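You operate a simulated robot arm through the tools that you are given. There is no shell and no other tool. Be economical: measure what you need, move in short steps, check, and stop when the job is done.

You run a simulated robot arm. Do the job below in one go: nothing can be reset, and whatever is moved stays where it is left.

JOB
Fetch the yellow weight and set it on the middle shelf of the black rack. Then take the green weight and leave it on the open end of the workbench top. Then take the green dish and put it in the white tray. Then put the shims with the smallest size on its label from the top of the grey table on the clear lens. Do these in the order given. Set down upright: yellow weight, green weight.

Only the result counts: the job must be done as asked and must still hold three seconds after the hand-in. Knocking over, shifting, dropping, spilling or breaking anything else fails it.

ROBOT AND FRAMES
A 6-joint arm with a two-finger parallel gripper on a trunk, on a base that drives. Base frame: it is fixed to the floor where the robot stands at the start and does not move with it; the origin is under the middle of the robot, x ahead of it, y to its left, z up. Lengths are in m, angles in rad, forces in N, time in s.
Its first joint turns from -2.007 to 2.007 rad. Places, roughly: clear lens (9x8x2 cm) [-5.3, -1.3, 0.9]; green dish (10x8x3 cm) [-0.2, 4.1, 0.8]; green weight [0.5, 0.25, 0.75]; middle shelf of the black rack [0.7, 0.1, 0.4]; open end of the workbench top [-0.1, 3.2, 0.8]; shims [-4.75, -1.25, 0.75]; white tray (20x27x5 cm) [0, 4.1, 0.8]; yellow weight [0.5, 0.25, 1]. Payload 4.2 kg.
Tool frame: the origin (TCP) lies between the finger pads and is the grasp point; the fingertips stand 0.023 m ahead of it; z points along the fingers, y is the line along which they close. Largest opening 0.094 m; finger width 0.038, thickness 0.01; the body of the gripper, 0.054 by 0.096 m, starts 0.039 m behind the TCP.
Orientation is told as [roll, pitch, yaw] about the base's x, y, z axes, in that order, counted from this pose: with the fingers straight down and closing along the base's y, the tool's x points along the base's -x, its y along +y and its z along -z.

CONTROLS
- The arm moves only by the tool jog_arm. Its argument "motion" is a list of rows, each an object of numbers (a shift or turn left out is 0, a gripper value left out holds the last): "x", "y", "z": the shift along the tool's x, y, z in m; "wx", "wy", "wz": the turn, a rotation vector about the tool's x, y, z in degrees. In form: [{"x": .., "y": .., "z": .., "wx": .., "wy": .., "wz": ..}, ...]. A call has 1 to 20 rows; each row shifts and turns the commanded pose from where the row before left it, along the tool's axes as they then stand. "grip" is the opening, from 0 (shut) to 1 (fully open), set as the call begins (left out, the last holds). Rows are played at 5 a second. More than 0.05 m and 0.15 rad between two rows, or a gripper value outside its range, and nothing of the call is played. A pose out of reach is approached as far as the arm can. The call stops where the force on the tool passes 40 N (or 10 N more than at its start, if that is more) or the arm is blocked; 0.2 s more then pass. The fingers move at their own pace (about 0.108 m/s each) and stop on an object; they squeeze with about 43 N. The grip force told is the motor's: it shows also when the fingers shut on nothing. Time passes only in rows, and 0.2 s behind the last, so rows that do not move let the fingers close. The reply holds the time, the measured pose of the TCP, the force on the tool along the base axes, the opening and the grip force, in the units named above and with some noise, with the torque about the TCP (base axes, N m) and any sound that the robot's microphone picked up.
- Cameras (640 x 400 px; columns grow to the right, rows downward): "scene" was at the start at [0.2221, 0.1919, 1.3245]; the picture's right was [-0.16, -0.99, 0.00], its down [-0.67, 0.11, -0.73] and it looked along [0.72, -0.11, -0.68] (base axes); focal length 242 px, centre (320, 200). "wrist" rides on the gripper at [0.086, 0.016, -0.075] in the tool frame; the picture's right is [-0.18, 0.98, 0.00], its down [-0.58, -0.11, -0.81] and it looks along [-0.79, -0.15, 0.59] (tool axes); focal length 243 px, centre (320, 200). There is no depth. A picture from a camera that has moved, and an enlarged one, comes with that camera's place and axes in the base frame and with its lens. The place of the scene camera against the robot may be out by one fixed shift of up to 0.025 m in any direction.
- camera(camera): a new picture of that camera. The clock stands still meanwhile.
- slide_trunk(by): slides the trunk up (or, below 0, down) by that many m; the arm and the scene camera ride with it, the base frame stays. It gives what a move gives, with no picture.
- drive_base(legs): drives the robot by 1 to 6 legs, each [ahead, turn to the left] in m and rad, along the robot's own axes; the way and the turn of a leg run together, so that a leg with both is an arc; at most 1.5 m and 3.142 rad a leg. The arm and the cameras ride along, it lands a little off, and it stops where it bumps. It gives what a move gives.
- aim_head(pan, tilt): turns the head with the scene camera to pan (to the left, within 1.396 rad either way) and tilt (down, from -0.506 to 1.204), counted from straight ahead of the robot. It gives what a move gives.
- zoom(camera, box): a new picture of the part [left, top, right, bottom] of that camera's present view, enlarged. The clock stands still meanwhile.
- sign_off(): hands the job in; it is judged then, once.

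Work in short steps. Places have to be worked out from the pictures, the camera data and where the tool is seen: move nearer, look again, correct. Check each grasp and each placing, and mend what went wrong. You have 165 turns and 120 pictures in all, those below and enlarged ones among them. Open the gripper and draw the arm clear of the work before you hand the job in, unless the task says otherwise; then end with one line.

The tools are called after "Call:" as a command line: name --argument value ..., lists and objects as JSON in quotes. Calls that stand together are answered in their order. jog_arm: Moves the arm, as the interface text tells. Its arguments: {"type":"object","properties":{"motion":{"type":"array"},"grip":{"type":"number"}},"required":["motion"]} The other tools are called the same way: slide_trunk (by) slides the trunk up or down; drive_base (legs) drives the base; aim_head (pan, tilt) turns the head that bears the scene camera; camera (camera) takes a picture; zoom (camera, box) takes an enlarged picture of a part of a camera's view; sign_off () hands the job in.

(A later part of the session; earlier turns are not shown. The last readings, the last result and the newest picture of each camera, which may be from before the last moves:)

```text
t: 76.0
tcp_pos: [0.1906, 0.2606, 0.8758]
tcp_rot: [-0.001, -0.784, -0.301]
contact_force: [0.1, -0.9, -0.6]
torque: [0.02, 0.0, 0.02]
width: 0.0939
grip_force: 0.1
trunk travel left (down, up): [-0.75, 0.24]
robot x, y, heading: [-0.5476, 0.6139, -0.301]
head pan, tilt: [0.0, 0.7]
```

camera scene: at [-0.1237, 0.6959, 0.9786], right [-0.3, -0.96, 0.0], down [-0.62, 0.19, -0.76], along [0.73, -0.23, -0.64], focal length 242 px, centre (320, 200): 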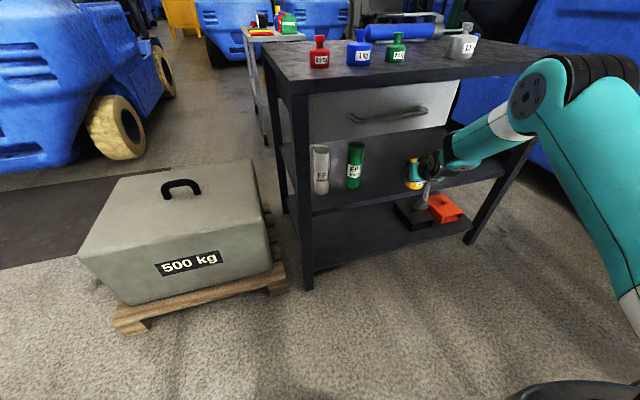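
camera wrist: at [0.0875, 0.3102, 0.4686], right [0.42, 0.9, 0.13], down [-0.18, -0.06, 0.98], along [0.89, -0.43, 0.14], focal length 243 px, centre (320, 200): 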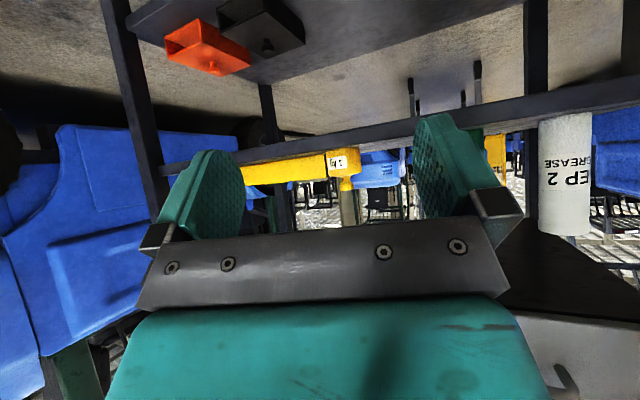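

Yellow stands upright on the middle shelf. Next green, at about (0.55, 0.28): I shift the arm left 0.125 and up 0.085 then drive 0.18 ahead for a look.

Call:
jog_arm --motion '[{"x": -0.015, "y": 0.0312, "z": -0.015}, {"x": -0.015, "y": 0.0312, "z": -0.015}, {"x": -0.015, "y": 0.0312, "z": -0.015}, {"x": -0.015, "y": 0.0312, "z": -0.015}]'

Call:
drive_base --legs '[[0.18, 0]]'

Call:
camera --camera "wrist"

```text
t: 77.0
tcp_pos: [0.2306, 0.3791, 0.9609]
tcp_rot: [0.0, -0.782, -0.304]
contact_force: [0.0, -0.9, -0.8]
torque: [0.03, -0.03, 0.01]
width: 0.094
grip_force: 0.0
trunk travel left (down, up): [-0.75, 0.24]
robot x, y, heading: [-0.5503, 0.6159, -0.302]
head pan, tilt: [0.0, 0.7]
```

```text
t: 78.5
tcp_pos: [0.4019, 0.3263, 0.9611]
tcp_rot: [0.0, -0.785, -0.304]
contact_force: [0.3, 0.6, -0.6]
torque: [-0.04, -0.03, 0.0]
width: 0.0939
grip_force: 0.1
trunk travel left (down, up): [-0.75, 0.24]
robot x, y, heading: [-0.3774, 0.5659, -0.295]
head pan, tilt: [0.0, 0.7]
```

```text
85 pictures are left
camera wrist: at [0.2991, 0.3772, 0.9534], right [0.42, 0.9, 0.13], down [-0.18, -0.06, 0.98], along [0.89, -0.43, 0.14], focal length 243 px, centre (320, 200)
```

wrist: 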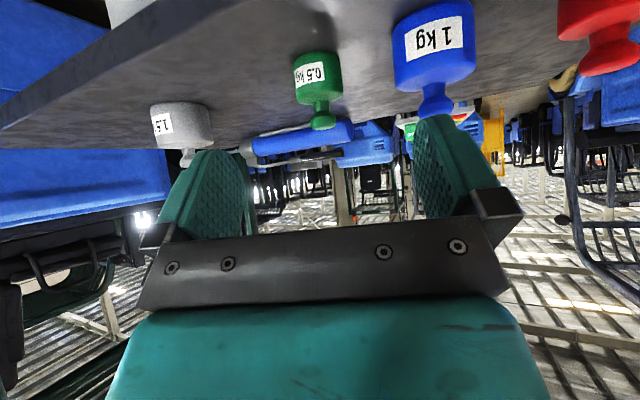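

Green is at about (0.551, 0.274), well aligned. I move in two stages: first 0.09 ahead and 0.065 down.

Call:
jog_arm --motion '[{"x": -0.0059, "y": -0.0017, "z": 0.0365}, {"x": -0.0059, "y": -0.0017, "z": 0.0365}, {"x": -0.0059, "y": -0.0017, "z": 0.0365}]'

Call:
camera --camera "wrist"

```text
t: 79.3
tcp_pos: [0.4878, 0.2951, 0.8965]
tcp_rot: [0.001, -0.784, -0.302]
contact_force: [-0.5, 1.2, 0.6]
torque: [0.01, 0.0, -0.02]
width: 0.0941
grip_force: 0.0
trunk travel left (down, up): [-0.75, 0.24]
robot x, y, heading: [-0.3745, 0.5622, -0.301]
head pan, tilt: [0.0, 0.7]
```

```text
84 pictures are left
camera wrist: at [0.3839, 0.3456, 0.8884], right [0.42, 0.9, 0.13], down [-0.18, -0.06, 0.98], along [0.89, -0.43, 0.14], focal length 243 px, centre (320, 200)
```

wrist: 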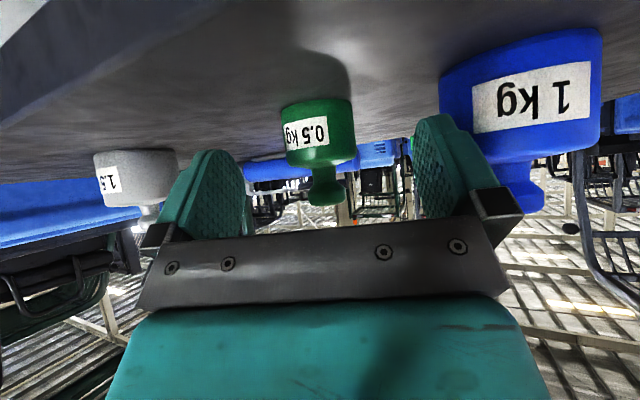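

Aligned. Final 6 cm advance with 1.6 cm down, then close.

Call:
jog_arm --motion '[{"x": -0.0102, "y": -0.001, "z": 0.018}, {"x": -0.0102, "y": -0.001, "z": 0.018}, {"x": -0.0102, "y": -0.001, "z": 0.018}]'

Call:
jog_arm --motion '[{}, {}, {}, {}, {}]' --grip 0

Call:
slide_trunk --by 0.1

Call:
camera --camera "wrist"

```text
t: 80.1
tcp_pos: [0.5431, 0.2739, 0.8795]
tcp_rot: [0.0, -0.785, -0.303]
contact_force: [-0.3, 0.8, 3.3]
torque: [-0.12, 0.06, -0.07]
width: 0.0938
grip_force: 0.1
trunk travel left (down, up): [-0.75, 0.24]
robot x, y, heading: [-0.377, 0.5626, -0.302]
head pan, tilt: [0.0, 0.7]
```

```text
t: 81.3
tcp_pos: [0.5441, 0.2741, 0.8781]
tcp_rot: [-0.001, -0.785, -0.303]
contact_force: [2.1, -3.0, 6.1]
torque: [-0.14, 0.0, 0.03]
width: 0.0479
grip_force: 42.8
trunk travel left (down, up): [-0.75, 0.24]
robot x, y, heading: [-0.3736, 0.562, -0.297]
head pan, tilt: [0.0, 0.7]
```

```text
t: 82.7
tcp_pos: [0.5442, 0.275, 0.978]
tcp_rot: [-0.001, -0.784, -0.303]
contact_force: [0.8, -0.3, -5.6]
torque: [0.0, -0.05, -0.02]
width: 0.0478
grip_force: 42.8
trunk travel left (down, up): [-0.85, 0.14]
robot x, y, heading: [-0.3748, 0.5652, -0.303]
head pan, tilt: [0.0, 0.7]
```

```text
83 pictures are left
camera wrist: at [0.44, 0.3249, 0.971], right [0.42, 0.9, 0.13], down [-0.18, -0.06, 0.98], along [0.89, -0.43, 0.14], focal length 243 px, centre (320, 200)
```

wrist: 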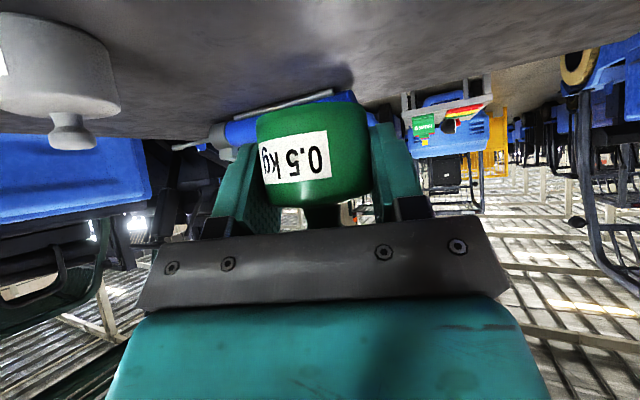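

Green is held upright. I raise it clear of the other weights, then turn left and drive up the aisle toward the workbench, between the forks and the 500 kg block.

Call:
slide_trunk --by 0.12

Call:
drive_base --legs '[[0.07, 0], [0, 1.5], [0.5, 0], [0, 0.37]]'

Call:
aim_head --pan 0 --tilt 0.5

Call:
camera --camera "scene"

```text
t: 84.2
tcp_pos: [0.5442, 0.2753, 1.0976]
tcp_rot: [0.002, -0.784, -0.302]
contact_force: [-0.4, -0.4, -5.4]
torque: [0.0, -0.07, 0.0]
width: 0.048
grip_force: 43.1
trunk travel left (down, up): [-0.97, 0.02]
robot x, y, heading: [-0.3777, 0.5621, -0.3]
head pan, tilt: [0.0, 0.7]
```

```text
t: 92.5
tcp_pos: [-0.1243, 1.9733, 1.0994]
tcp_rot: [0.0, -0.782, 1.57]
contact_force: [-0.4, -0.1, -5.6]
torque: [0.02, 0.0, -0.03]
width: 0.0481
grip_force: 42.9
trunk travel left (down, up): [-0.97, 0.02]
robot x, y, heading: [-0.1273, 1.0106, 1.571]
head pan, tilt: [0.0, 0.7]
```

```text
t: 93.2
tcp_pos: [-0.1254, 1.9748, 1.0988]
tcp_rot: [0.002, -0.785, 1.57]
contact_force: [1.2, -0.1, -4.8]
torque: [0.01, 0.03, 0.06]
width: 0.0478
grip_force: 42.8
trunk travel left (down, up): [-0.97, 0.02]
robot x, y, heading: [-0.1269, 1.0075, 1.572]
head pan, tilt: [0.0, 0.499]
```

```text
82 pictures are left
camera scene: at [-0.3356, 1.2626, 1.6163], right [1.0, 0.0, 0.0], down [0.0, -0.48, -0.88], along [0.0, 0.88, -0.48], focal length 242 px, centre (320, 200)
```

scene: 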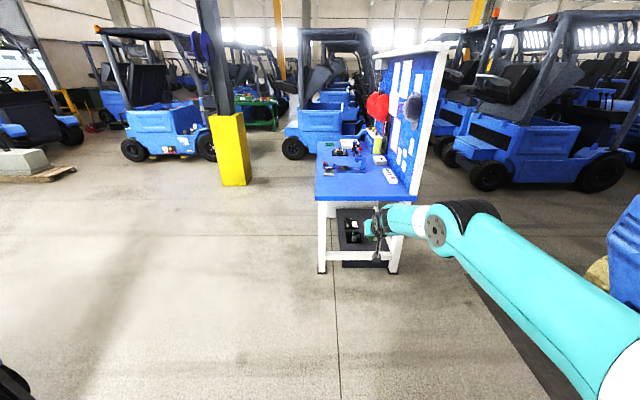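

I see the blue workbench ahead with a tool panel on its right side. I zoom in on the top.

Call:
zoom --camera "scene" --box '[290, 110, 450, 210]'

```text
4.00 times, centred on (370, 160) of scene
camera zoom: at [-0.3356, 1.2626, 1.6163], right [1.0, 0.0, 0.0], down [0.0, -0.48, -0.88], along [0.0, 0.88, -0.48], focal length 969 px, centre (120, 360)
```

zoom: 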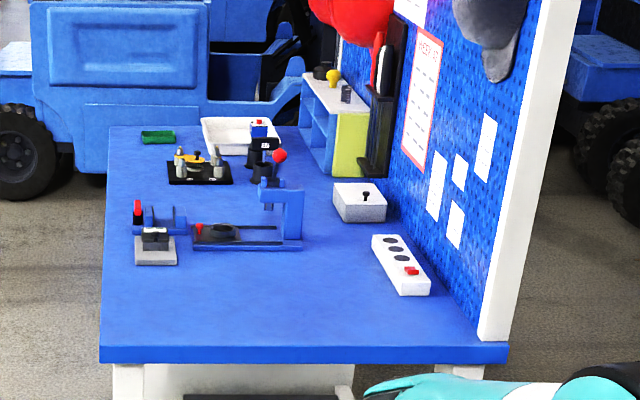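

The near end (y≈2.75–3.1) is empty, with a vise beyond. I drive 0.75 m ahead and look with the wrist camera.

Call:
drive_base --legs '[[0.75, 0]]'

Call:
camera --camera "wrist"

Call:
camera --camera "scene"

```text
t: 97.3
tcp_pos: [-0.125, 2.7237, 1.0991]
tcp_rot: [-0.001, -0.784, 1.57]
contact_force: [-0.4, -0.1, -4.3]
torque: [-0.01, -0.04, 0.0]
width: 0.0479
grip_force: 43.0
trunk travel left (down, up): [-0.97, 0.02]
robot x, y, heading: [-0.1285, 1.7589, 1.57]
head pan, tilt: [0.0, 0.499]
```

```text
80 pictures are left
camera wrist: at [-0.141, 2.6115, 1.0912], right [-0.98, 0.13, 0.13], down [0.11, -0.16, 0.98], along [0.15, 0.98, 0.14], focal length 243 px, centre (320, 200)
```

wrist: 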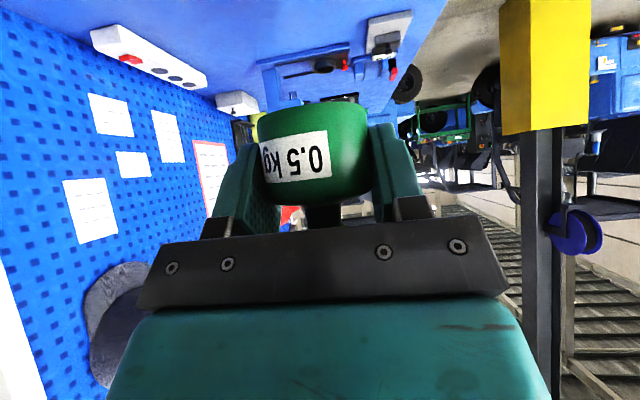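

```text
79 pictures are left
camera scene: at [-0.3358, 2.0135, 1.6164], right [1.0, 0.0, 0.0], down [0.0, -0.48, -0.88], along [0.0, 0.88, -0.48], focal length 242 px, centre (320, 200)
```

scene: 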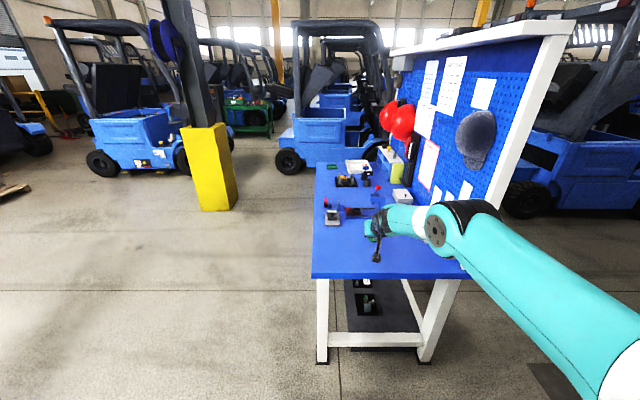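

The bench top is about z≈0.835 and the vise starts near y≈3.2. I drive 0.26 m more to bring the weight to y≈2.99 and lower 0.15.

Call:
drive_base --legs '[[0.26, 0]]'

Call:
slide_trunk --by -0.15

Call:
camera --camera "wrist"

```text
t: 99.2
tcp_pos: [-0.1247, 2.9855, 1.0993]
tcp_rot: [0.0, -0.784, 1.569]
contact_force: [0.1, 0.8, -5.2]
torque: [0.02, -0.01, -0.02]
width: 0.0478
grip_force: 42.4
trunk travel left (down, up): [-0.97, 0.02]
robot x, y, heading: [-0.1268, 2.0225, 1.575]
head pan, tilt: [0.0, 0.499]
```

```text
t: 100.9
tcp_pos: [-0.1242, 2.9852, 0.9494]
tcp_rot: [-0.001, -0.782, 1.568]
contact_force: [0.2, -0.8, -4.3]
torque: [-0.02, -0.01, 0.04]
width: 0.0477
grip_force: 42.7
trunk travel left (down, up): [-0.82, 0.17]
robot x, y, heading: [-0.1281, 2.0187, 1.568]
head pan, tilt: [0.0, 0.499]
```

```text
78 pictures are left
camera wrist: at [-0.1412, 2.872, 0.9411], right [-0.98, 0.13, 0.13], down [0.11, -0.16, 0.98], along [0.15, 0.98, 0.14], focal length 243 px, centre (320, 200)
```

wrist: 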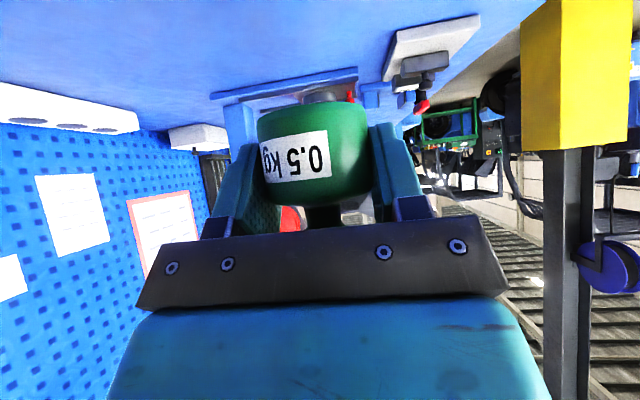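

The vise is about 0.1 m beyond the weight; clear. I lower 0.06 with the arm, then finely.

Call:
jog_arm --motion '[{"x": 0.0141, "z": 0.0141}, {"x": 0.0141, "z": 0.0141}, {"x": 0.0141, "z": 0.0141}]'

Call:
jog_arm --motion '[{"x": 0.0018, "z": 0.0018}, {"x": 0.0018, "z": 0.0018}]'

Call:
jog_arm --motion '[{"x": 0.0018, "z": 0.0018}, {"x": 0.0018, "z": 0.0018}]'

Call:
camera --camera "wrist"

```text
t: 101.7
tcp_pos: [-0.124, 2.9853, 0.8889]
tcp_rot: [-0.001, -0.785, 1.568]
contact_force: [0.0, -0.7, -3.7]
torque: [-0.02, -0.04, -0.01]
width: 0.0476
grip_force: 43.1
trunk travel left (down, up): [-0.82, 0.17]
robot x, y, heading: [-0.1299, 2.0218, 1.568]
head pan, tilt: [0.0, 0.499]
```

```text
t: 102.3
tcp_pos: [-0.1234, 2.9841, 0.8832]
tcp_rot: [0.001, -0.782, 1.57]
contact_force: [-0.4, 0.6, -4.7]
torque: [0.05, -0.03, 0.0]
width: 0.0481
grip_force: 42.9
trunk travel left (down, up): [-0.82, 0.17]
robot x, y, heading: [-0.13, 2.0238, 1.574]
head pan, tilt: [0.0, 0.499]
```

```text
t: 102.9
tcp_pos: [-0.1233, 2.9864, 0.8773]
tcp_rot: [-0.001, -0.783, 1.568]
contact_force: [0.1, -0.3, -4.7]
torque: [0.0, 0.02, 0.01]
width: 0.048
grip_force: 43.2
trunk travel left (down, up): [-0.82, 0.17]
robot x, y, heading: [-0.1261, 2.0212, 1.57]
head pan, tilt: [0.0, 0.499]
```

```text
77 pictures are left
camera wrist: at [-0.1412, 2.8717, 0.8708], right [-0.98, 0.13, 0.13], down [0.11, -0.16, 0.98], along [0.15, 0.98, 0.14], focal length 243 px, centre (320, 200)
```

wrist: 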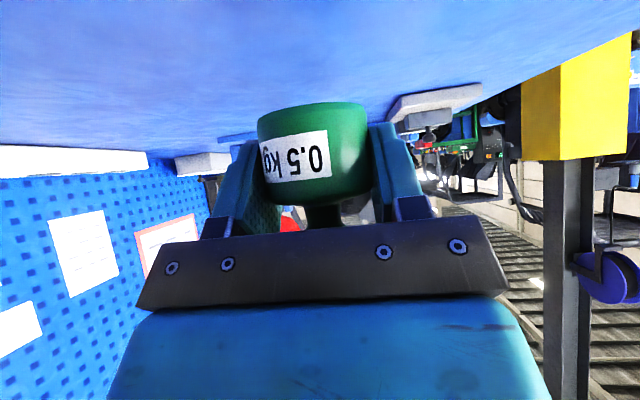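

Still free. I keep lowering in 2.5 mm rows until contact.

Call:
jog_arm --motion '[{"x": 0.0018, "z": 0.0018}, {"x": 0.0018, "z": 0.0018}, {"x": 0.0018, "z": 0.0018}]'

Call:
jog_arm --motion '[{"x": 0.0014, "z": 0.0014}, {"x": 0.0014, "z": 0.0014}]'

Call:
camera --camera "wrist"

```text
t: 103.7
tcp_pos: [-0.1238, 2.9855, 0.87]
tcp_rot: [0.0, -0.782, 1.57]
contact_force: [-1.1, 0.5, -5.1]
torque: [0.03, -0.03, 0.03]
width: 0.0475
grip_force: 43.6
trunk travel left (down, up): [-0.82, 0.17]
robot x, y, heading: [-0.1294, 2.0203, 1.569]
head pan, tilt: [0.0, 0.499]
```

```text
t: 104.3
tcp_pos: [-0.1243, 2.9845, 0.8671]
tcp_rot: [0.0, -0.782, 1.569]
contact_force: [-0.5, 0.1, -4.8]
torque: [0.01, 0.01, 0.02]
width: 0.0481
grip_force: 43.3
trunk travel left (down, up): [-0.82, 0.17]
robot x, y, heading: [-0.1271, 2.0221, 1.574]
head pan, tilt: [0.0, 0.499]
```

```text
76 pictures are left
camera wrist: at [-0.141, 2.8719, 0.8593], right [-0.98, 0.13, 0.13], down [0.11, -0.16, 0.98], along [0.15, 0.98, 0.14], focal length 243 px, centre (320, 200)
```

wrist: 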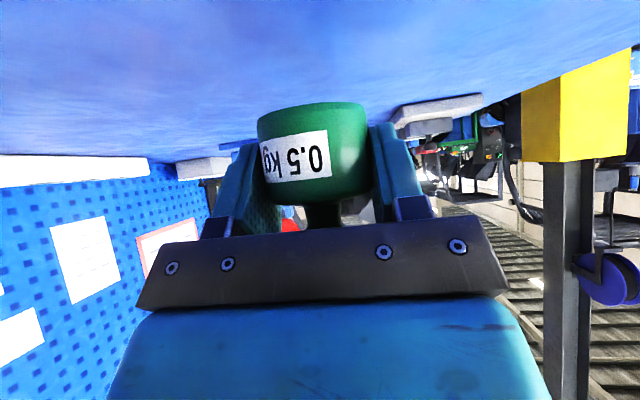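

Continue lowering with short calls.

Call:
jog_arm --motion '[{"x": 0.0014, "z": 0.0014}, {"x": 0.0014, "z": 0.0014}]'

Call:
jog_arm --motion '[{"x": 0.0014, "z": 0.0014}, {"x": 0.0014, "z": 0.0014}]'

Call:
jog_arm --motion '[{"x": 0.0011, "z": 0.0011}, {"x": 0.0011, "z": 0.0011}]'

```text
t: 104.9
tcp_pos: [-0.1254, 2.9844, 0.8616]
tcp_rot: [-0.001, -0.785, 1.568]
contact_force: [-0.2, 0.4, -5.0]
torque: [-0.03, 0.02, 0.02]
width: 0.0478
grip_force: 43.3
trunk travel left (down, up): [-0.82, 0.17]
robot x, y, heading: [-0.1306, 2.0195, 1.572]
head pan, tilt: [0.0, 0.499]
```

```text
t: 105.5
tcp_pos: [-0.1247, 2.9855, 0.8594]
tcp_rot: [-0.001, -0.783, 1.569]
contact_force: [-0.1, 0.3, -4.5]
torque: [-0.01, 0.02, 0.01]
width: 0.0477
grip_force: 42.6
trunk travel left (down, up): [-0.82, 0.17]
robot x, y, heading: [-0.127, 2.0223, 1.567]
head pan, tilt: [0.0, 0.499]
```

```text
t: 106.1
tcp_pos: [-0.1243, 2.9852, 0.8562]
tcp_rot: [0.0, -0.782, 1.569]
contact_force: [0.6, -0.4, -4.7]
torque: [0.0, -0.02, 0.01]
width: 0.0481
grip_force: 42.7
trunk travel left (down, up): [-0.82, 0.17]
robot x, y, heading: [-0.1293, 2.0254, 1.569]
head pan, tilt: [0.0, 0.499]
```

Call:
zoom --camera "wrist" --box '[160, 40, 480, 240]'

Call:
zoom --camera "scene" --box '[310, 190, 470, 290]'

```text
2.00 times, centred on (320, 140) of wrist
camera zoom: at [-0.141, 2.8715, 0.8481], right [-0.98, 0.13, 0.13], down [0.11, -0.16, 0.98], along [0.15, 0.98, 0.14], focal length 485 px, centre (320, 320)
```

zoom: 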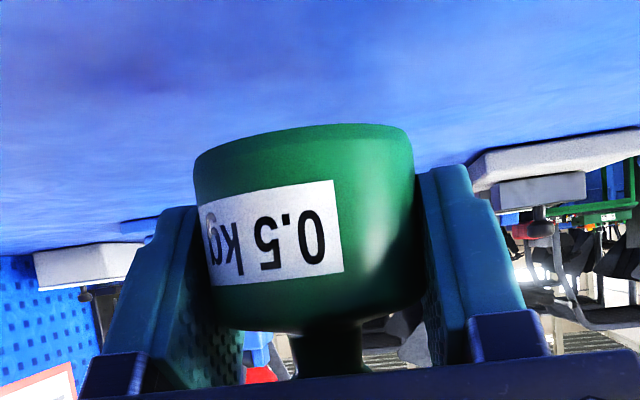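

```text
4.00 times, centred on (390, 240) of scene
camera zoom: at [-0.3359, 2.2741, 1.4663], right [1.0, 0.0, 0.0], down [0.0, -0.48, -0.88], along [0.0, 0.88, -0.48], focal length 969 px, centre (40, 40)
```

zoom: 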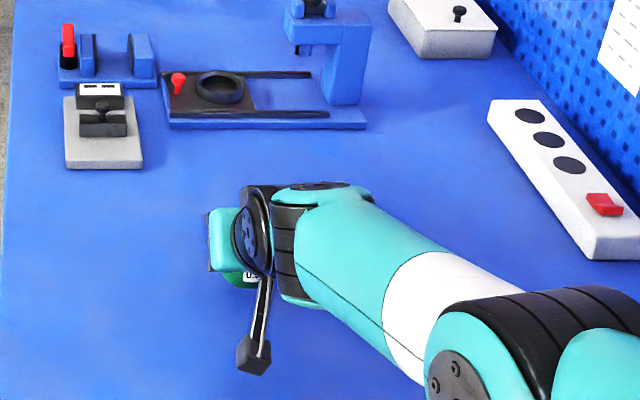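

Triangulating the vise base gives bench z≈0.803, so contact should come at TCP ≈0.837. I lower 14 mm, then finely.

Call:
jog_arm --motion '[{"x": 0.0018, "z": 0.0018}, {"x": 0.0018, "z": 0.0018}, {"x": 0.0018, "z": 0.0018}, {"x": 0.0018, "z": 0.0018}, {"x": 0.0018, "z": 0.0018}]'

Call:
jog_arm --motion '[{"x": 0.0011, "z": 0.0011}, {"x": 0.0011, "z": 0.0011}]'

Call:
jog_arm --motion '[{"x": 0.0011, "z": 0.0011}]'

Call:
jog_arm --motion '[{"x": 0.0011, "z": 0.0011}]'

```text
t: 107.3
tcp_pos: [-0.1244, 2.9824, 0.8463]
tcp_rot: [-0.001, -0.78, 1.569]
contact_force: [0.2, -0.2, -4.7]
torque: [-0.03, 0.0, -0.01]
width: 0.0477
grip_force: 42.5
out of reach, approached as far as the arm can: row 5
trunk travel left (down, up): [-0.82, 0.17]
robot x, y, heading: [-0.127, 2.0211, 1.573]
head pan, tilt: [0.0, 0.499]
```

```text
t: 107.9
tcp_pos: [-0.1242, 2.9804, 0.8441]
tcp_rot: [-0.001, -0.785, 1.57]
contact_force: [0.1, -0.3, -4.7]
torque: [0.01, 0.0, -0.02]
width: 0.0477
grip_force: 43.7
trunk travel left (down, up): [-0.82, 0.17]
robot x, y, heading: [-0.1296, 2.0181, 1.57]
head pan, tilt: [0.0, 0.499]
```

```text
t: 108.3
tcp_pos: [-0.1238, 2.9813, 0.8431]
tcp_rot: [0.0, -0.781, 1.57]
contact_force: [-0.9, -0.7, -4.6]
torque: [-0.04, 0.0, 0.01]
width: 0.0477
grip_force: 43.3
trunk travel left (down, up): [-0.82, 0.17]
robot x, y, heading: [-0.1289, 2.0229, 1.573]
head pan, tilt: [0.0, 0.499]
```

```text
t: 108.7
tcp_pos: [-0.1248, 2.9802, 0.8425]
tcp_rot: [0.001, -0.781, 1.568]
contact_force: [0.0, 0.2, -5.3]
torque: [0.02, -0.04, -0.01]
width: 0.0477
grip_force: 43.0
trunk travel left (down, up): [-0.82, 0.17]
robot x, y, heading: [-0.1289, 2.0225, 1.574]
head pan, tilt: [0.0, 0.499]
```

The arm reaches its lower limit here. I raise the arm 0.05 and lower the trunk 0.05 for the same height with more reach.

Call:
jog_arm --motion '[{"x": -0.0177, "z": -0.0177}, {"x": -0.0177, "z": -0.0177}]'

Call:
slide_trunk --by -0.05

Call:
jog_arm --motion '[{"x": 0.0011, "z": 0.0011}]'

```text
t: 109.3
tcp_pos: [-0.1269, 2.9935, 0.8857]
tcp_rot: [0.0, -0.781, 1.569]
contact_force: [0.0, 0.4, -5.5]
torque: [0.02, -0.01, 0.01]
width: 0.0478
grip_force: 43.3
out of reach, approached as far as the arm can: row 1, 2
trunk travel left (down, up): [-0.82, 0.17]
robot x, y, heading: [-0.1276, 2.0199, 1.568]
head pan, tilt: [0.0, 0.499]
```

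```text
t: 110.3
tcp_pos: [-0.1259, 2.9924, 0.8372]
tcp_rot: [-0.001, -0.783, 1.568]
contact_force: [0.9, -0.3, -5.5]
torque: [0.02, -0.02, 0.0]
width: 0.048
grip_force: 42.7
trunk travel left (down, up): [-0.77, 0.22]
robot x, y, heading: [-0.13, 2.0223, 1.572]
head pan, tilt: [0.0, 0.499]
```

```text
t: 110.7
tcp_pos: [-0.1261, 2.9933, 0.8354]
tcp_rot: [0.001, -0.782, 1.568]
contact_force: [-0.4, 0.4, -5.7]
torque: [0.0, -0.01, -0.03]
width: 0.0475
grip_force: 43.4
trunk travel left (down, up): [-0.77, 0.22]
robot x, y, heading: [-0.1305, 2.0216, 1.574]
head pan, tilt: [0.0, 0.499]
```

Now reachable again. Continue lowering in small rows.

Call:
jog_arm --motion '[{"x": 0.0011, "z": 0.0011}]'

Call:
jog_arm --motion '[{"x": 0.0011, "z": 0.0011}]'

Call:
jog_arm --motion '[{"x": 0.0011, "z": 0.0011}]'

Call:
zoom --camera "wrist" --box '[160, 40, 480, 240]'

```text
t: 111.1
tcp_pos: [-0.1247, 2.9939, 0.8335]
tcp_rot: [0.0, -0.782, 1.568]
contact_force: [0.1, 0.2, -4.8]
torque: [0.01, -0.06, 0.0]
width: 0.0478
grip_force: 43.1
trunk travel left (down, up): [-0.77, 0.22]
robot x, y, heading: [-0.1327, 2.0238, 1.569]
head pan, tilt: [0.0, 0.499]
```

```text
t: 111.5
tcp_pos: [-0.1262, 2.993, 0.8314]
tcp_rot: [0.0, -0.781, 1.569]
contact_force: [-0.3, 0.4, -5.3]
torque: [0.02, -0.03, 0.02]
width: 0.0477
grip_force: 42.5
trunk travel left (down, up): [-0.77, 0.22]
robot x, y, heading: [-0.1284, 2.0213, 1.564]
head pan, tilt: [0.0, 0.499]
```

```text
t: 111.9
tcp_pos: [-0.1265, 2.994, 0.8299]
tcp_rot: [0.0, -0.783, 1.57]
contact_force: [-0.6, -0.5, -4.8]
torque: [-0.02, -0.02, -0.02]
width: 0.0477
grip_force: 42.9
trunk travel left (down, up): [-0.77, 0.22]
robot x, y, heading: [-0.1291, 2.0234, 1.571]
head pan, tilt: [0.0, 0.499]
```

```text
2.00 times, centred on (320, 140) of wrist
camera zoom: at [-0.1425, 2.8812, 0.8233], right [-0.98, 0.13, 0.13], down [0.11, -0.16, 0.98], along [0.15, 0.98, 0.14], focal length 485 px, centre (320, 320)
```

zoom: 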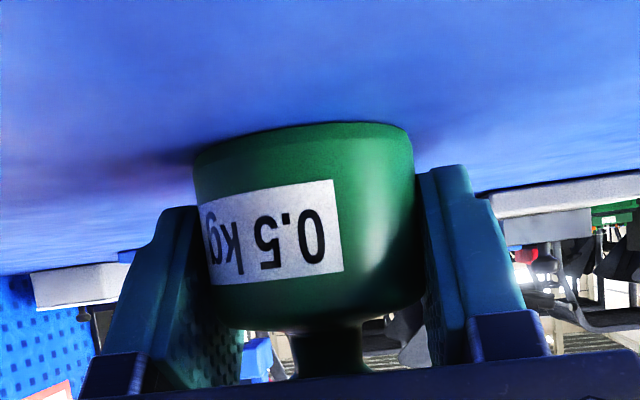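

Very near contact (shadow closing up). A few more 1.5 mm rows, each checked.

Call:
jog_arm --motion '[{"x": 0.0011, "z": 0.0011}]'

Call:
jog_arm --motion '[{"x": 0.0011, "z": 0.0011}]'

Call:
jog_arm --motion '[{"x": 0.0011, "z": 0.0011}]'

```text
t: 112.3
tcp_pos: [-0.1247, 2.9943, 0.8301]
tcp_rot: [-0.001, -0.785, 1.569]
contact_force: [0.1, 0.1, -0.6]
torque: [0.11, 0.01, 0.01]
width: 0.0478
grip_force: 43.5
trunk travel left (down, up): [-0.77, 0.22]
robot x, y, heading: [-0.1323, 2.021, 1.569]
head pan, tilt: [0.0, 0.499]
```

```text
t: 112.7
tcp_pos: [-0.1257, 2.9947, 0.8305]
tcp_rot: [-0.001, -0.786, 1.569]
contact_force: [1.2, -1.1, 7.5]
torque: [-0.17, -0.23, 0.03]
width: 0.048
grip_force: 43.0
trunk travel left (down, up): [-0.77, 0.22]
robot x, y, heading: [-0.1256, 2.0184, 1.571]
head pan, tilt: [0.0, 0.499]
```

```text
t: 113.1
tcp_pos: [-0.127, 2.9942, 0.8314]
tcp_rot: [0.001, -0.79, 1.569]
contact_force: [0.1, 3.9, 16.1]
torque: [-0.36, -0.08, 0.02]
width: 0.0478
grip_force: 42.8
trunk travel left (down, up): [-0.77, 0.22]
robot x, y, heading: [-0.1299, 2.0217, 1.572]
head pan, tilt: [0.0, 0.499]
```

Contact. I relieve a bit and open.

Call:
jog_arm --motion '[{"x": -0.0011, "z": -0.0011}]'

Call:
jog_arm --motion '[{}, {}, {}, {}]' --grip 1

Call:
jog_arm --motion '[{"z": -0.01}, {"z": -0.02}, {"z": -0.03}, {"z": -0.04}, {"z": -0.04}]'

Call:
camera --camera "wrist"

```text
t: 113.5
tcp_pos: [-0.1259, 2.9948, 0.8304]
tcp_rot: [-0.001, -0.788, 1.569]
contact_force: [-0.3, 7.3, 17.6]
torque: [0.06, -0.31, 0.07]
width: 0.0476
grip_force: 43.2
trunk travel left (down, up): [-0.77, 0.22]
robot x, y, heading: [-0.1259, 2.0211, 1.568]
head pan, tilt: [0.0, 0.499]
```

```text
t: 114.5
tcp_pos: [-0.1241, 2.9925, 0.8288]
tcp_rot: [-0.002, -0.786, 1.565]
contact_force: [7.1, -15.5, 21.7]
torque: [-0.36, 0.79, 0.58]
width: 0.0908
grip_force: 0.0
trunk travel left (down, up): [-0.77, 0.22]
robot x, y, heading: [-0.128, 2.0208, 1.566]
head pan, tilt: [0.0, 0.499]
```

```text
t: 115.7
tcp_pos: [-0.1263, 2.8931, 0.9251]
tcp_rot: [0.0, -0.782, 1.569]
contact_force: [0.3, 0.1, -0.2]
torque: [0.03, -0.03, -0.03]
width: 0.0936
grip_force: 0.0
trunk travel left (down, up): [-0.77, 0.22]
robot x, y, heading: [-0.127, 2.0198, 1.57]
head pan, tilt: [0.0, 0.499]
```

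```text
72 pictures are left
camera wrist: at [-0.1425, 2.7811, 0.9183], right [-0.98, 0.13, 0.13], down [0.11, -0.16, 0.98], along [0.15, 0.98, 0.14], focal length 243 px, centre (320, 200)
```

wrist: 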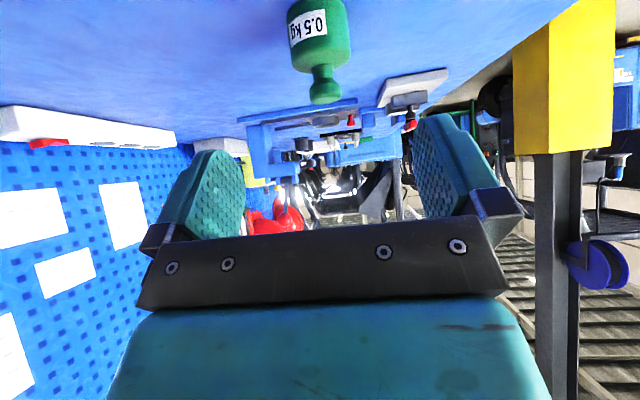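

Green weight stands upright on the open end. Now I raise the trunk, return the tool to straight down, and retract the arm for driving to the dish side.

Call:
slide_trunk --by 0.2

Call:
jog_arm --motion '[{"wy": 7.5}, {"wy": 7.5}, {"wy": 7.5}, {"wy": 7.5}, {"wy": 7.5}, {"wy": 7.5}, {"x": 0.045}, {"x": 0.045}, {"x": 0.045}, {"x": 0.045}, {"x": 0.03}]'

Call:
camera --camera "scene"

```text
t: 117.8
tcp_pos: [-0.1261, 2.894, 1.1246]
tcp_rot: [0.0, -0.782, 1.568]
contact_force: [0.0, 0.8, -0.5]
torque: [-0.03, -0.01, 0.01]
width: 0.094
grip_force: 0.1
trunk travel left (down, up): [-0.97, 0.02]
robot x, y, heading: [-0.1282, 2.0237, 1.57]
head pan, tilt: [0.0, 0.499]
```

```text
t: 120.2
tcp_pos: [-0.1269, 2.6848, 1.1251]
tcp_rot: [-0.001, 0.003, 1.569]
contact_force: [0.2, -0.3, -0.9]
torque: [-0.05, -0.02, -0.04]
width: 0.0943
grip_force: 0.0
trunk travel left (down, up): [-0.97, 0.02]
robot x, y, heading: [-0.1277, 2.0227, 1.571]
head pan, tilt: [0.0, 0.499]
```

```text
71 pictures are left
camera scene: at [-0.3359, 2.2741, 1.6164], right [1.0, 0.0, 0.0], down [0.0, -0.48, -0.88], along [0.0, 0.88, -0.48], focal length 242 px, centre (320, 200)
```

scene: 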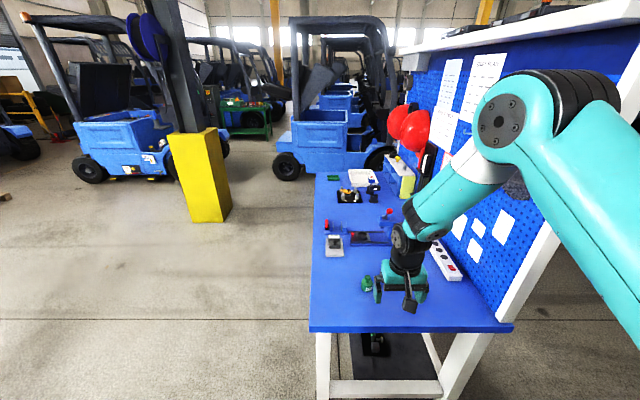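

I route around the bench's left side: to (-0.95, 2.4), then up to y≈4.1, then turn to face the bench.

Call:
drive_base --legs '[[0, 1.137], [0.9, 0], [0, -1.137], [1.5, 0], [0.2, 0]]'

Call:
drive_base --legs '[[0, -1.571]]'

Call:
aim_head --pan 0 --tilt 0.8

Call:
camera --camera "scene"

Call:
camera --camera "wrist"

```text
t: 138.9
tcp_pos: [-0.9561, 4.7655, 1.1269]
tcp_rot: [0.0, 0.005, 1.578]
contact_force: [0.1, 0.1, 0.0]
torque: [0.01, 0.0, 0.01]
width: 0.0939
grip_force: 0.0
trunk travel left (down, up): [-0.97, 0.02]
robot x, y, heading: [-0.9503, 4.1022, 1.578]
head pan, tilt: [0.0, 0.499]
```

```text
t: 143.0
tcp_pos: [-0.2884, 4.1166, 1.1265]
tcp_rot: [-0.001, 0.004, 0.023]
contact_force: [0.7, 0.1, 0.1]
torque: [0.02, -0.01, 0.0]
width: 0.094
grip_force: 0.0
trunk travel left (down, up): [-0.97, 0.02]
robot x, y, heading: [-0.9518, 4.0992, 0.03]
head pan, tilt: [0.0, 0.499]
```

```text
t: 143.8
tcp_pos: [-0.2884, 4.1182, 1.1257]
tcp_rot: [0.0, 0.003, 0.022]
contact_force: [-1.1, -0.2, -0.5]
torque: [0.04, -0.02, 0.0]
width: 0.0939
grip_force: 0.1
trunk travel left (down, up): [-0.97, 0.02]
robot x, y, heading: [-0.9549, 4.1034, 0.026]
head pan, tilt: [0.0, 0.799]
```

```text
70 pictures are left
camera scene: at [-0.7366, 4.3133, 1.5905], right [0.03, -1.0, 0.0], down [-0.72, -0.02, -0.7], along [0.7, 0.02, -0.72], focal length 242 px, centre (320, 200)
```

scene: 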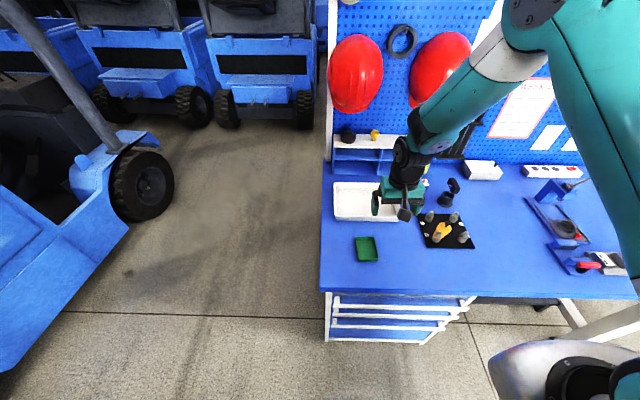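

```text
69 pictures are left
camera wrist: at [-0.3757, 4.1326, 1.2019], right [0.16, 0.99, 0.0], down [0.59, -0.1, 0.8], along [0.79, -0.13, -0.59], focal length 243 px, centre (320, 200)
```

wrist: 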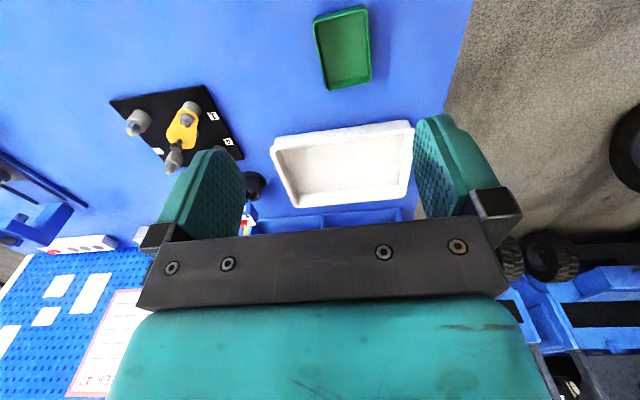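

Dish is at about (-0.218, 4.145), yaw ≈0.07, and the tray centre at about (0.01, 4.12); both are clear. I drive 0.12 m closer and refine with the wrist camera above the dish.

Call:
drive_base --legs '[[0.12, 0]]'

Call:
jog_arm --motion '[{"x": 0.03, "wz": -1.35}, {"x": 0.03, "wz": -1.35}, {"x": 0.03, "z": 0.03}, {"z": 0.03}, {"z": 0.03}]'

Call:
camera --camera "wrist"

```text
t: 145.1
tcp_pos: [-0.1664, 4.1206, 1.1261]
tcp_rot: [0.0, 0.004, 0.021]
contact_force: [-0.7, -0.3, 0.5]
torque: [-0.02, 0.0, 0.0]
width: 0.094
grip_force: 0.0
trunk travel left (down, up): [-0.97, 0.02]
robot x, y, heading: [-0.8306, 4.1034, 0.026]
head pan, tilt: [0.0, 0.799]
```

```text
t: 146.3
tcp_pos: [-0.2571, 4.1156, 1.0365]
tcp_rot: [0.001, 0.005, 0.071]
contact_force: [0.4, -0.2, -0.2]
torque: [0.0, -0.01, -0.02]
width: 0.0941
grip_force: 0.1
trunk travel left (down, up): [-0.97, 0.02]
robot x, y, heading: [-0.8312, 4.1085, 0.029]
head pan, tilt: [0.0, 0.799]
```

```text
68 pictures are left
camera wrist: at [-0.3454, 4.1268, 1.1117], right [0.11, 0.99, 0.0], down [0.59, -0.07, 0.8], along [0.8, -0.09, -0.59], focal length 243 px, centre (320, 200)
```

wrist: 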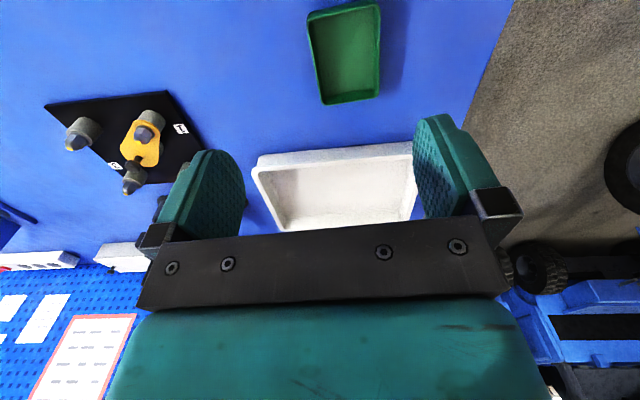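

Dish centre refined to (-0.216, 4.145), yaw ≈0.09, width about 7.2 cm. I move above it, descend to 5 cm above grasp height, and check with the scene camera.

Call:
jog_arm --motion '[{"x": -0.0215, "y": 0.013, "wz": -1}, {"x": -0.0215, "y": 0.013}, {"z": 0.04}, {"z": 0.04}, {"z": 0.04}, {"z": 0.04}]'

Call:
zoom --camera "scene" --box '[240, 150, 480, 300]'

Call:
camera --camera "wrist"

```text
t: 147.7
tcp_pos: [-0.218, 4.1445, 0.8768]
tcp_rot: [-0.001, 0.002, 0.089]
contact_force: [0.4, -0.2, 0.3]
torque: [0.0, -0.01, -0.03]
width: 0.0941
grip_force: 0.0
trunk travel left (down, up): [-0.97, 0.02]
robot x, y, heading: [-0.832, 4.1086, 0.025]
head pan, tilt: [0.0, 0.799]
```

```text
2.67 times, centred on (360, 225) of scene
camera zoom: at [-0.6157, 4.3163, 1.5906], right [0.03, -1.0, 0.0], down [-0.72, -0.02, -0.7], along [0.7, 0.02, -0.72], focal length 646 px, centre (213, 133)
```

zoom: 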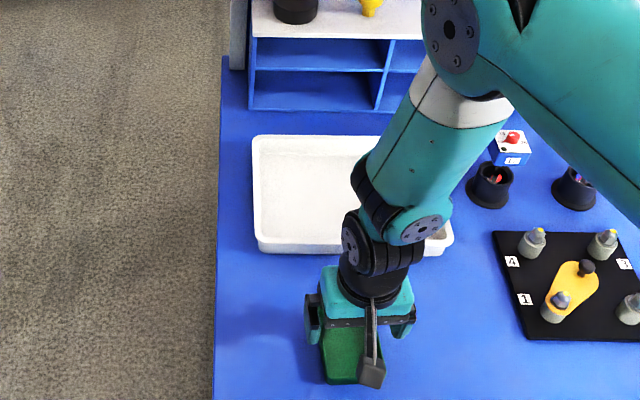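

```text
66 pictures are left
camera wrist: at [-0.3055, 4.1538, 0.952], right [0.1, 1.0, 0.0], down [0.59, -0.06, 0.8], along [0.8, -0.08, -0.59], focal length 243 px, centre (320, 200)
```

wrist: 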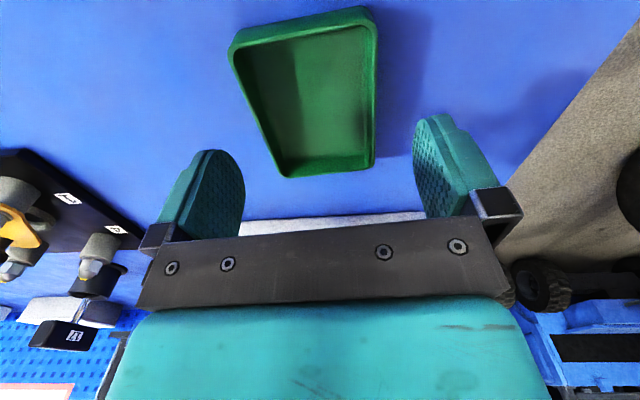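

The fingers straddle the dish as computed. I descend to z=0.827 and close.

Call:
jog_arm --motion '[{"z": 0.025}, {"z": 0.015}, {"z": 0.01}]'

Call:
jog_arm --motion '[{}, {}, {}, {}, {}]' --grip 0

Call:
jog_arm --motion '[{"z": -0.02}, {"z": -0.04}, {"z": -0.04}]'

Call:
camera --camera "wrist"

```text
t: 148.5
tcp_pos: [-0.2182, 4.1463, 0.8261]
tcp_rot: [-0.001, 0.005, 0.087]
contact_force: [0.5, 0.1, 0.3]
torque: [0.03, -0.01, -0.02]
width: 0.0941
grip_force: 0.1
trunk travel left (down, up): [-0.97, 0.02]
robot x, y, heading: [-0.8329, 4.106, 0.027]
head pan, tilt: [0.0, 0.799]
```

```text
t: 149.7
tcp_pos: [-0.2189, 4.1448, 0.8271]
tcp_rot: [0.002, 0.002, 0.087]
contact_force: [0.5, -0.8, -0.1]
torque: [-0.11, -0.13, -0.09]
width: 0.0748
grip_force: 43.4
trunk travel left (down, up): [-0.97, 0.02]
robot x, y, heading: [-0.8326, 4.1039, 0.023]
head pan, tilt: [0.0, 0.799]
```

```text
t: 150.5
tcp_pos: [-0.2184, 4.1455, 0.9258]
tcp_rot: [0.0, 0.004, 0.087]
contact_force: [1.2, -0.1, -2.6]
torque: [0.03, 0.02, 0.01]
width: 0.0747
grip_force: 43.1
trunk travel left (down, up): [-0.97, 0.02]
robot x, y, heading: [-0.8335, 4.1054, 0.023]
head pan, tilt: [0.0, 0.799]
```

```text
65 pictures are left
camera wrist: at [-0.3055, 4.1544, 1.0022], right [0.1, 1.0, 0.0], down [0.59, -0.06, 0.8], along [0.8, -0.08, -0.59], focal length 243 px, centre (320, 200)
```

wrist: 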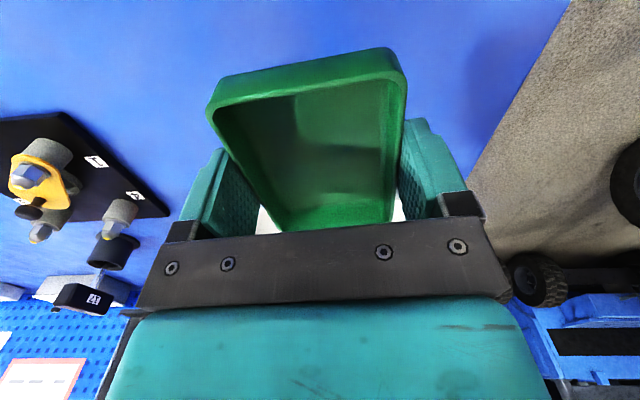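

Dish held level. I carry it over the tray centre (0.0, 4.133).

Call:
jog_arm --motion '[{"x": -0.0432, "y": -0.0063}, {"x": -0.0432, "y": -0.0063}, {"x": -0.0432, "y": -0.0063}, {"x": -0.0432, "y": -0.0063}, {"x": -0.0432, "y": -0.0063}]'

Call:
zoom --camera "scene" --box '[280, 130, 480, 255]'

Call:
camera --camera "wrist"

```text
t: 151.7
tcp_pos: [-0.0073, 4.1297, 0.9291]
tcp_rot: [-0.001, 0.004, 0.088]
contact_force: [0.1, 0.6, -2.0]
torque: [-0.03, -0.03, 0.0]
width: 0.0747
grip_force: 42.9
out of reach, approached as far as the arm can: row 5
trunk travel left (down, up): [-0.97, 0.02]
robot x, y, heading: [-0.8353, 4.1021, 0.029]
head pan, tilt: [0.0, 0.799]
```

```text
3.20 times, centred on (380, 192) of scene
camera zoom: at [-0.6159, 4.3166, 1.5907], right [0.03, -1.0, 0.0], down [-0.72, -0.02, -0.7], along [0.7, 0.02, -0.72], focal length 775 px, centre (128, 224)
```

zoom: 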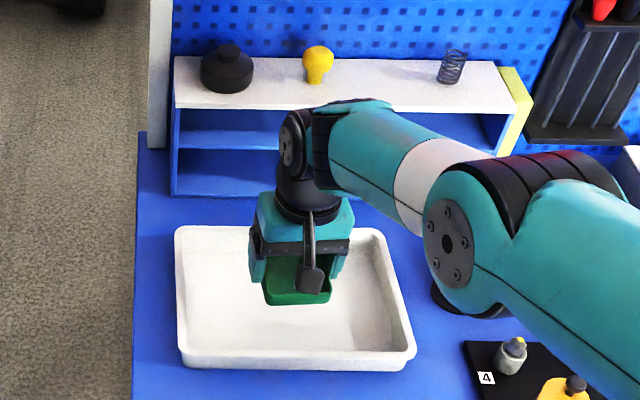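

```text
63 pictures are left
camera wrist: at [-0.0951, 4.1404, 1.0043], right [0.1, 1.0, 0.0], down [0.59, -0.06, 0.8], along [0.8, -0.08, -0.6], focal length 243 px, centre (320, 200)
```

wrist: 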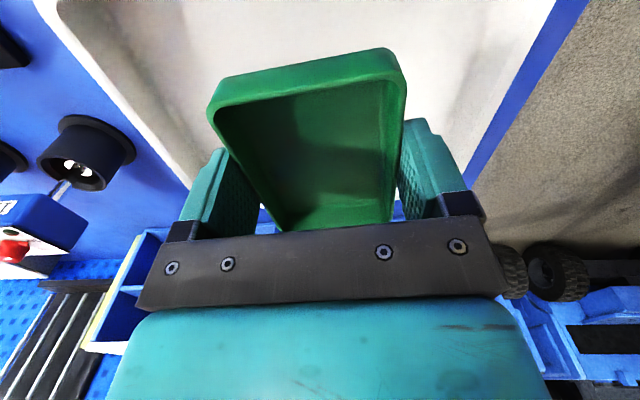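

Over the tray. I lower by the trunk 0.085, then finish in fine steps.

Call:
slide_trunk --by -0.085

Call:
slide_trunk --by -0.006

Call:
slide_trunk --by -0.004

```text
t: 152.9
tcp_pos: [-0.007, 4.1303, 0.8429]
tcp_rot: [0.0, 0.004, 0.086]
contact_force: [0.8, -1.0, -2.3]
torque: [0.01, 0.0, 0.03]
width: 0.0748
grip_force: 43.2
trunk travel left (down, up): [-0.885, 0.105]
robot x, y, heading: [-0.8314, 4.1056, 0.027]
head pan, tilt: [0.0, 0.799]
```

```text
t: 153.4
tcp_pos: [-0.0064, 4.1308, 0.8378]
tcp_rot: [0.0, 0.004, 0.087]
contact_force: [-0.3, 0.6, -3.0]
torque: [0.01, -0.06, 0.0]
width: 0.0746
grip_force: 42.8
trunk travel left (down, up): [-0.879, 0.111]
robot x, y, heading: [-0.8311, 4.1069, 0.024]
head pan, tilt: [0.0, 0.799]
```

```text
t: 154.0
tcp_pos: [-0.007, 4.1307, 0.8327]
tcp_rot: [0.0, 0.004, 0.086]
contact_force: [0.7, 1.0, -2.2]
torque: [0.01, 0.0, -0.01]
width: 0.0745
grip_force: 43.4
trunk travel left (down, up): [-0.875, 0.115]
robot x, y, heading: [-0.8301, 4.1065, 0.021]
head pan, tilt: [0.0, 0.799]
```

Still free. Fine 2 mm arm steps down.

Call:
jog_arm --motion '[{"z": 0.0015}]'

Call:
jog_arm --motion '[{"z": 0.0015}]'

Call:
jog_arm --motion '[{"z": 0.0015}]'

```text
t: 154.4
tcp_pos: [-0.0067, 4.1306, 0.8321]
tcp_rot: [0.001, 0.004, 0.088]
contact_force: [-1.2, -0.4, -0.5]
torque: [-0.1, -0.09, -0.07]
width: 0.0749
grip_force: 43.4
trunk travel left (down, up): [-0.875, 0.115]
robot x, y, heading: [-0.8289, 4.1051, 0.027]
head pan, tilt: [0.0, 0.799]
```

```text
t: 154.8
tcp_pos: [-0.0079, 4.1309, 0.8322]
tcp_rot: [-0.001, 0.003, 0.088]
contact_force: [-5.5, -0.8, 9.3]
torque: [-0.28, 0.14, -0.23]
width: 0.0748
grip_force: 43.0
trunk travel left (down, up): [-0.875, 0.115]
robot x, y, heading: [-0.8307, 4.1037, 0.018]
head pan, tilt: [0.0, 0.799]
```

```text
t: 155.2
tcp_pos: [-0.0067, 4.1311, 0.8323]
tcp_rot: [0.0, 0.0, 0.087]
contact_force: [-4.9, -1.2, 25.5]
torque: [-0.36, 1.23, -0.05]
width: 0.0747
grip_force: 42.6
trunk travel left (down, up): [-0.875, 0.115]
robot x, y, heading: [-0.8309, 4.1031, 0.024]
head pan, tilt: [0.0, 0.799]
```

Contact on the tray floor. I relieve 2 mm, open, and rise.

Call:
jog_arm --motion '[{"z": -0.002}]'

Call:
jog_arm --motion '[{}, {}, {}, {}]' --grip 1

Call:
slide_trunk --by 0.11

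Call:
camera --camera "wrist"

```text
t: 155.6
tcp_pos: [-0.007, 4.1315, 0.8323]
tcp_rot: [0.0, 0.001, 0.088]
contact_force: [3.0, 0.5, 16.3]
torque: [-0.23, 0.75, 0.04]
width: 0.0746
grip_force: 42.8
trunk travel left (down, up): [-0.875, 0.115]
robot x, y, heading: [-0.8335, 4.1088, 0.025]
head pan, tilt: [0.0, 0.799]
```

```text
t: 156.6
tcp_pos: [-0.0067, 4.1301, 0.832]
tcp_rot: [-0.003, 0.002, 0.087]
contact_force: [-0.4, 0.2, -0.2]
torque: [-0.02, 0.0, 0.0]
width: 0.094
grip_force: 0.1
trunk travel left (down, up): [-0.875, 0.115]
robot x, y, heading: [-0.8305, 4.1066, 0.021]
head pan, tilt: [0.0, 0.799]
```

```text
t: 158.0
tcp_pos: [-0.006, 4.1311, 0.9418]
tcp_rot: [0.001, 0.005, 0.086]
contact_force: [-0.1, -0.4, 0.6]
torque: [0.0, -0.02, 0.01]
width: 0.094
grip_force: 0.1
trunk travel left (down, up): [-0.985, 0.005]
robot x, y, heading: [-0.8304, 4.1092, 0.025]
head pan, tilt: [0.0, 0.799]
```

```text
62 pictures are left
camera wrist: at [-0.0947, 4.1405, 1.0167], right [0.1, 1.0, 0.0], down [0.59, -0.06, 0.8], along [0.8, -0.08, -0.59], focal length 243 px, centre (320, 200)
```

wrist: 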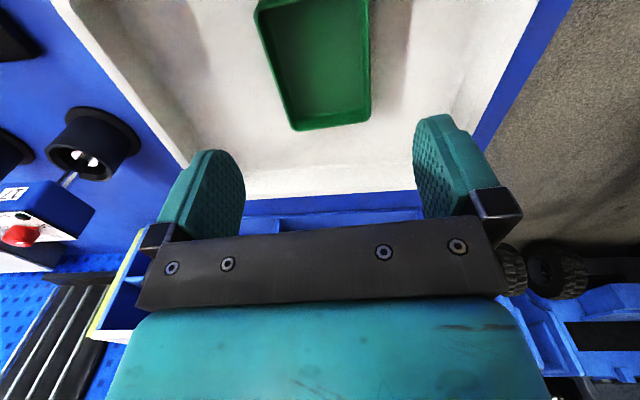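

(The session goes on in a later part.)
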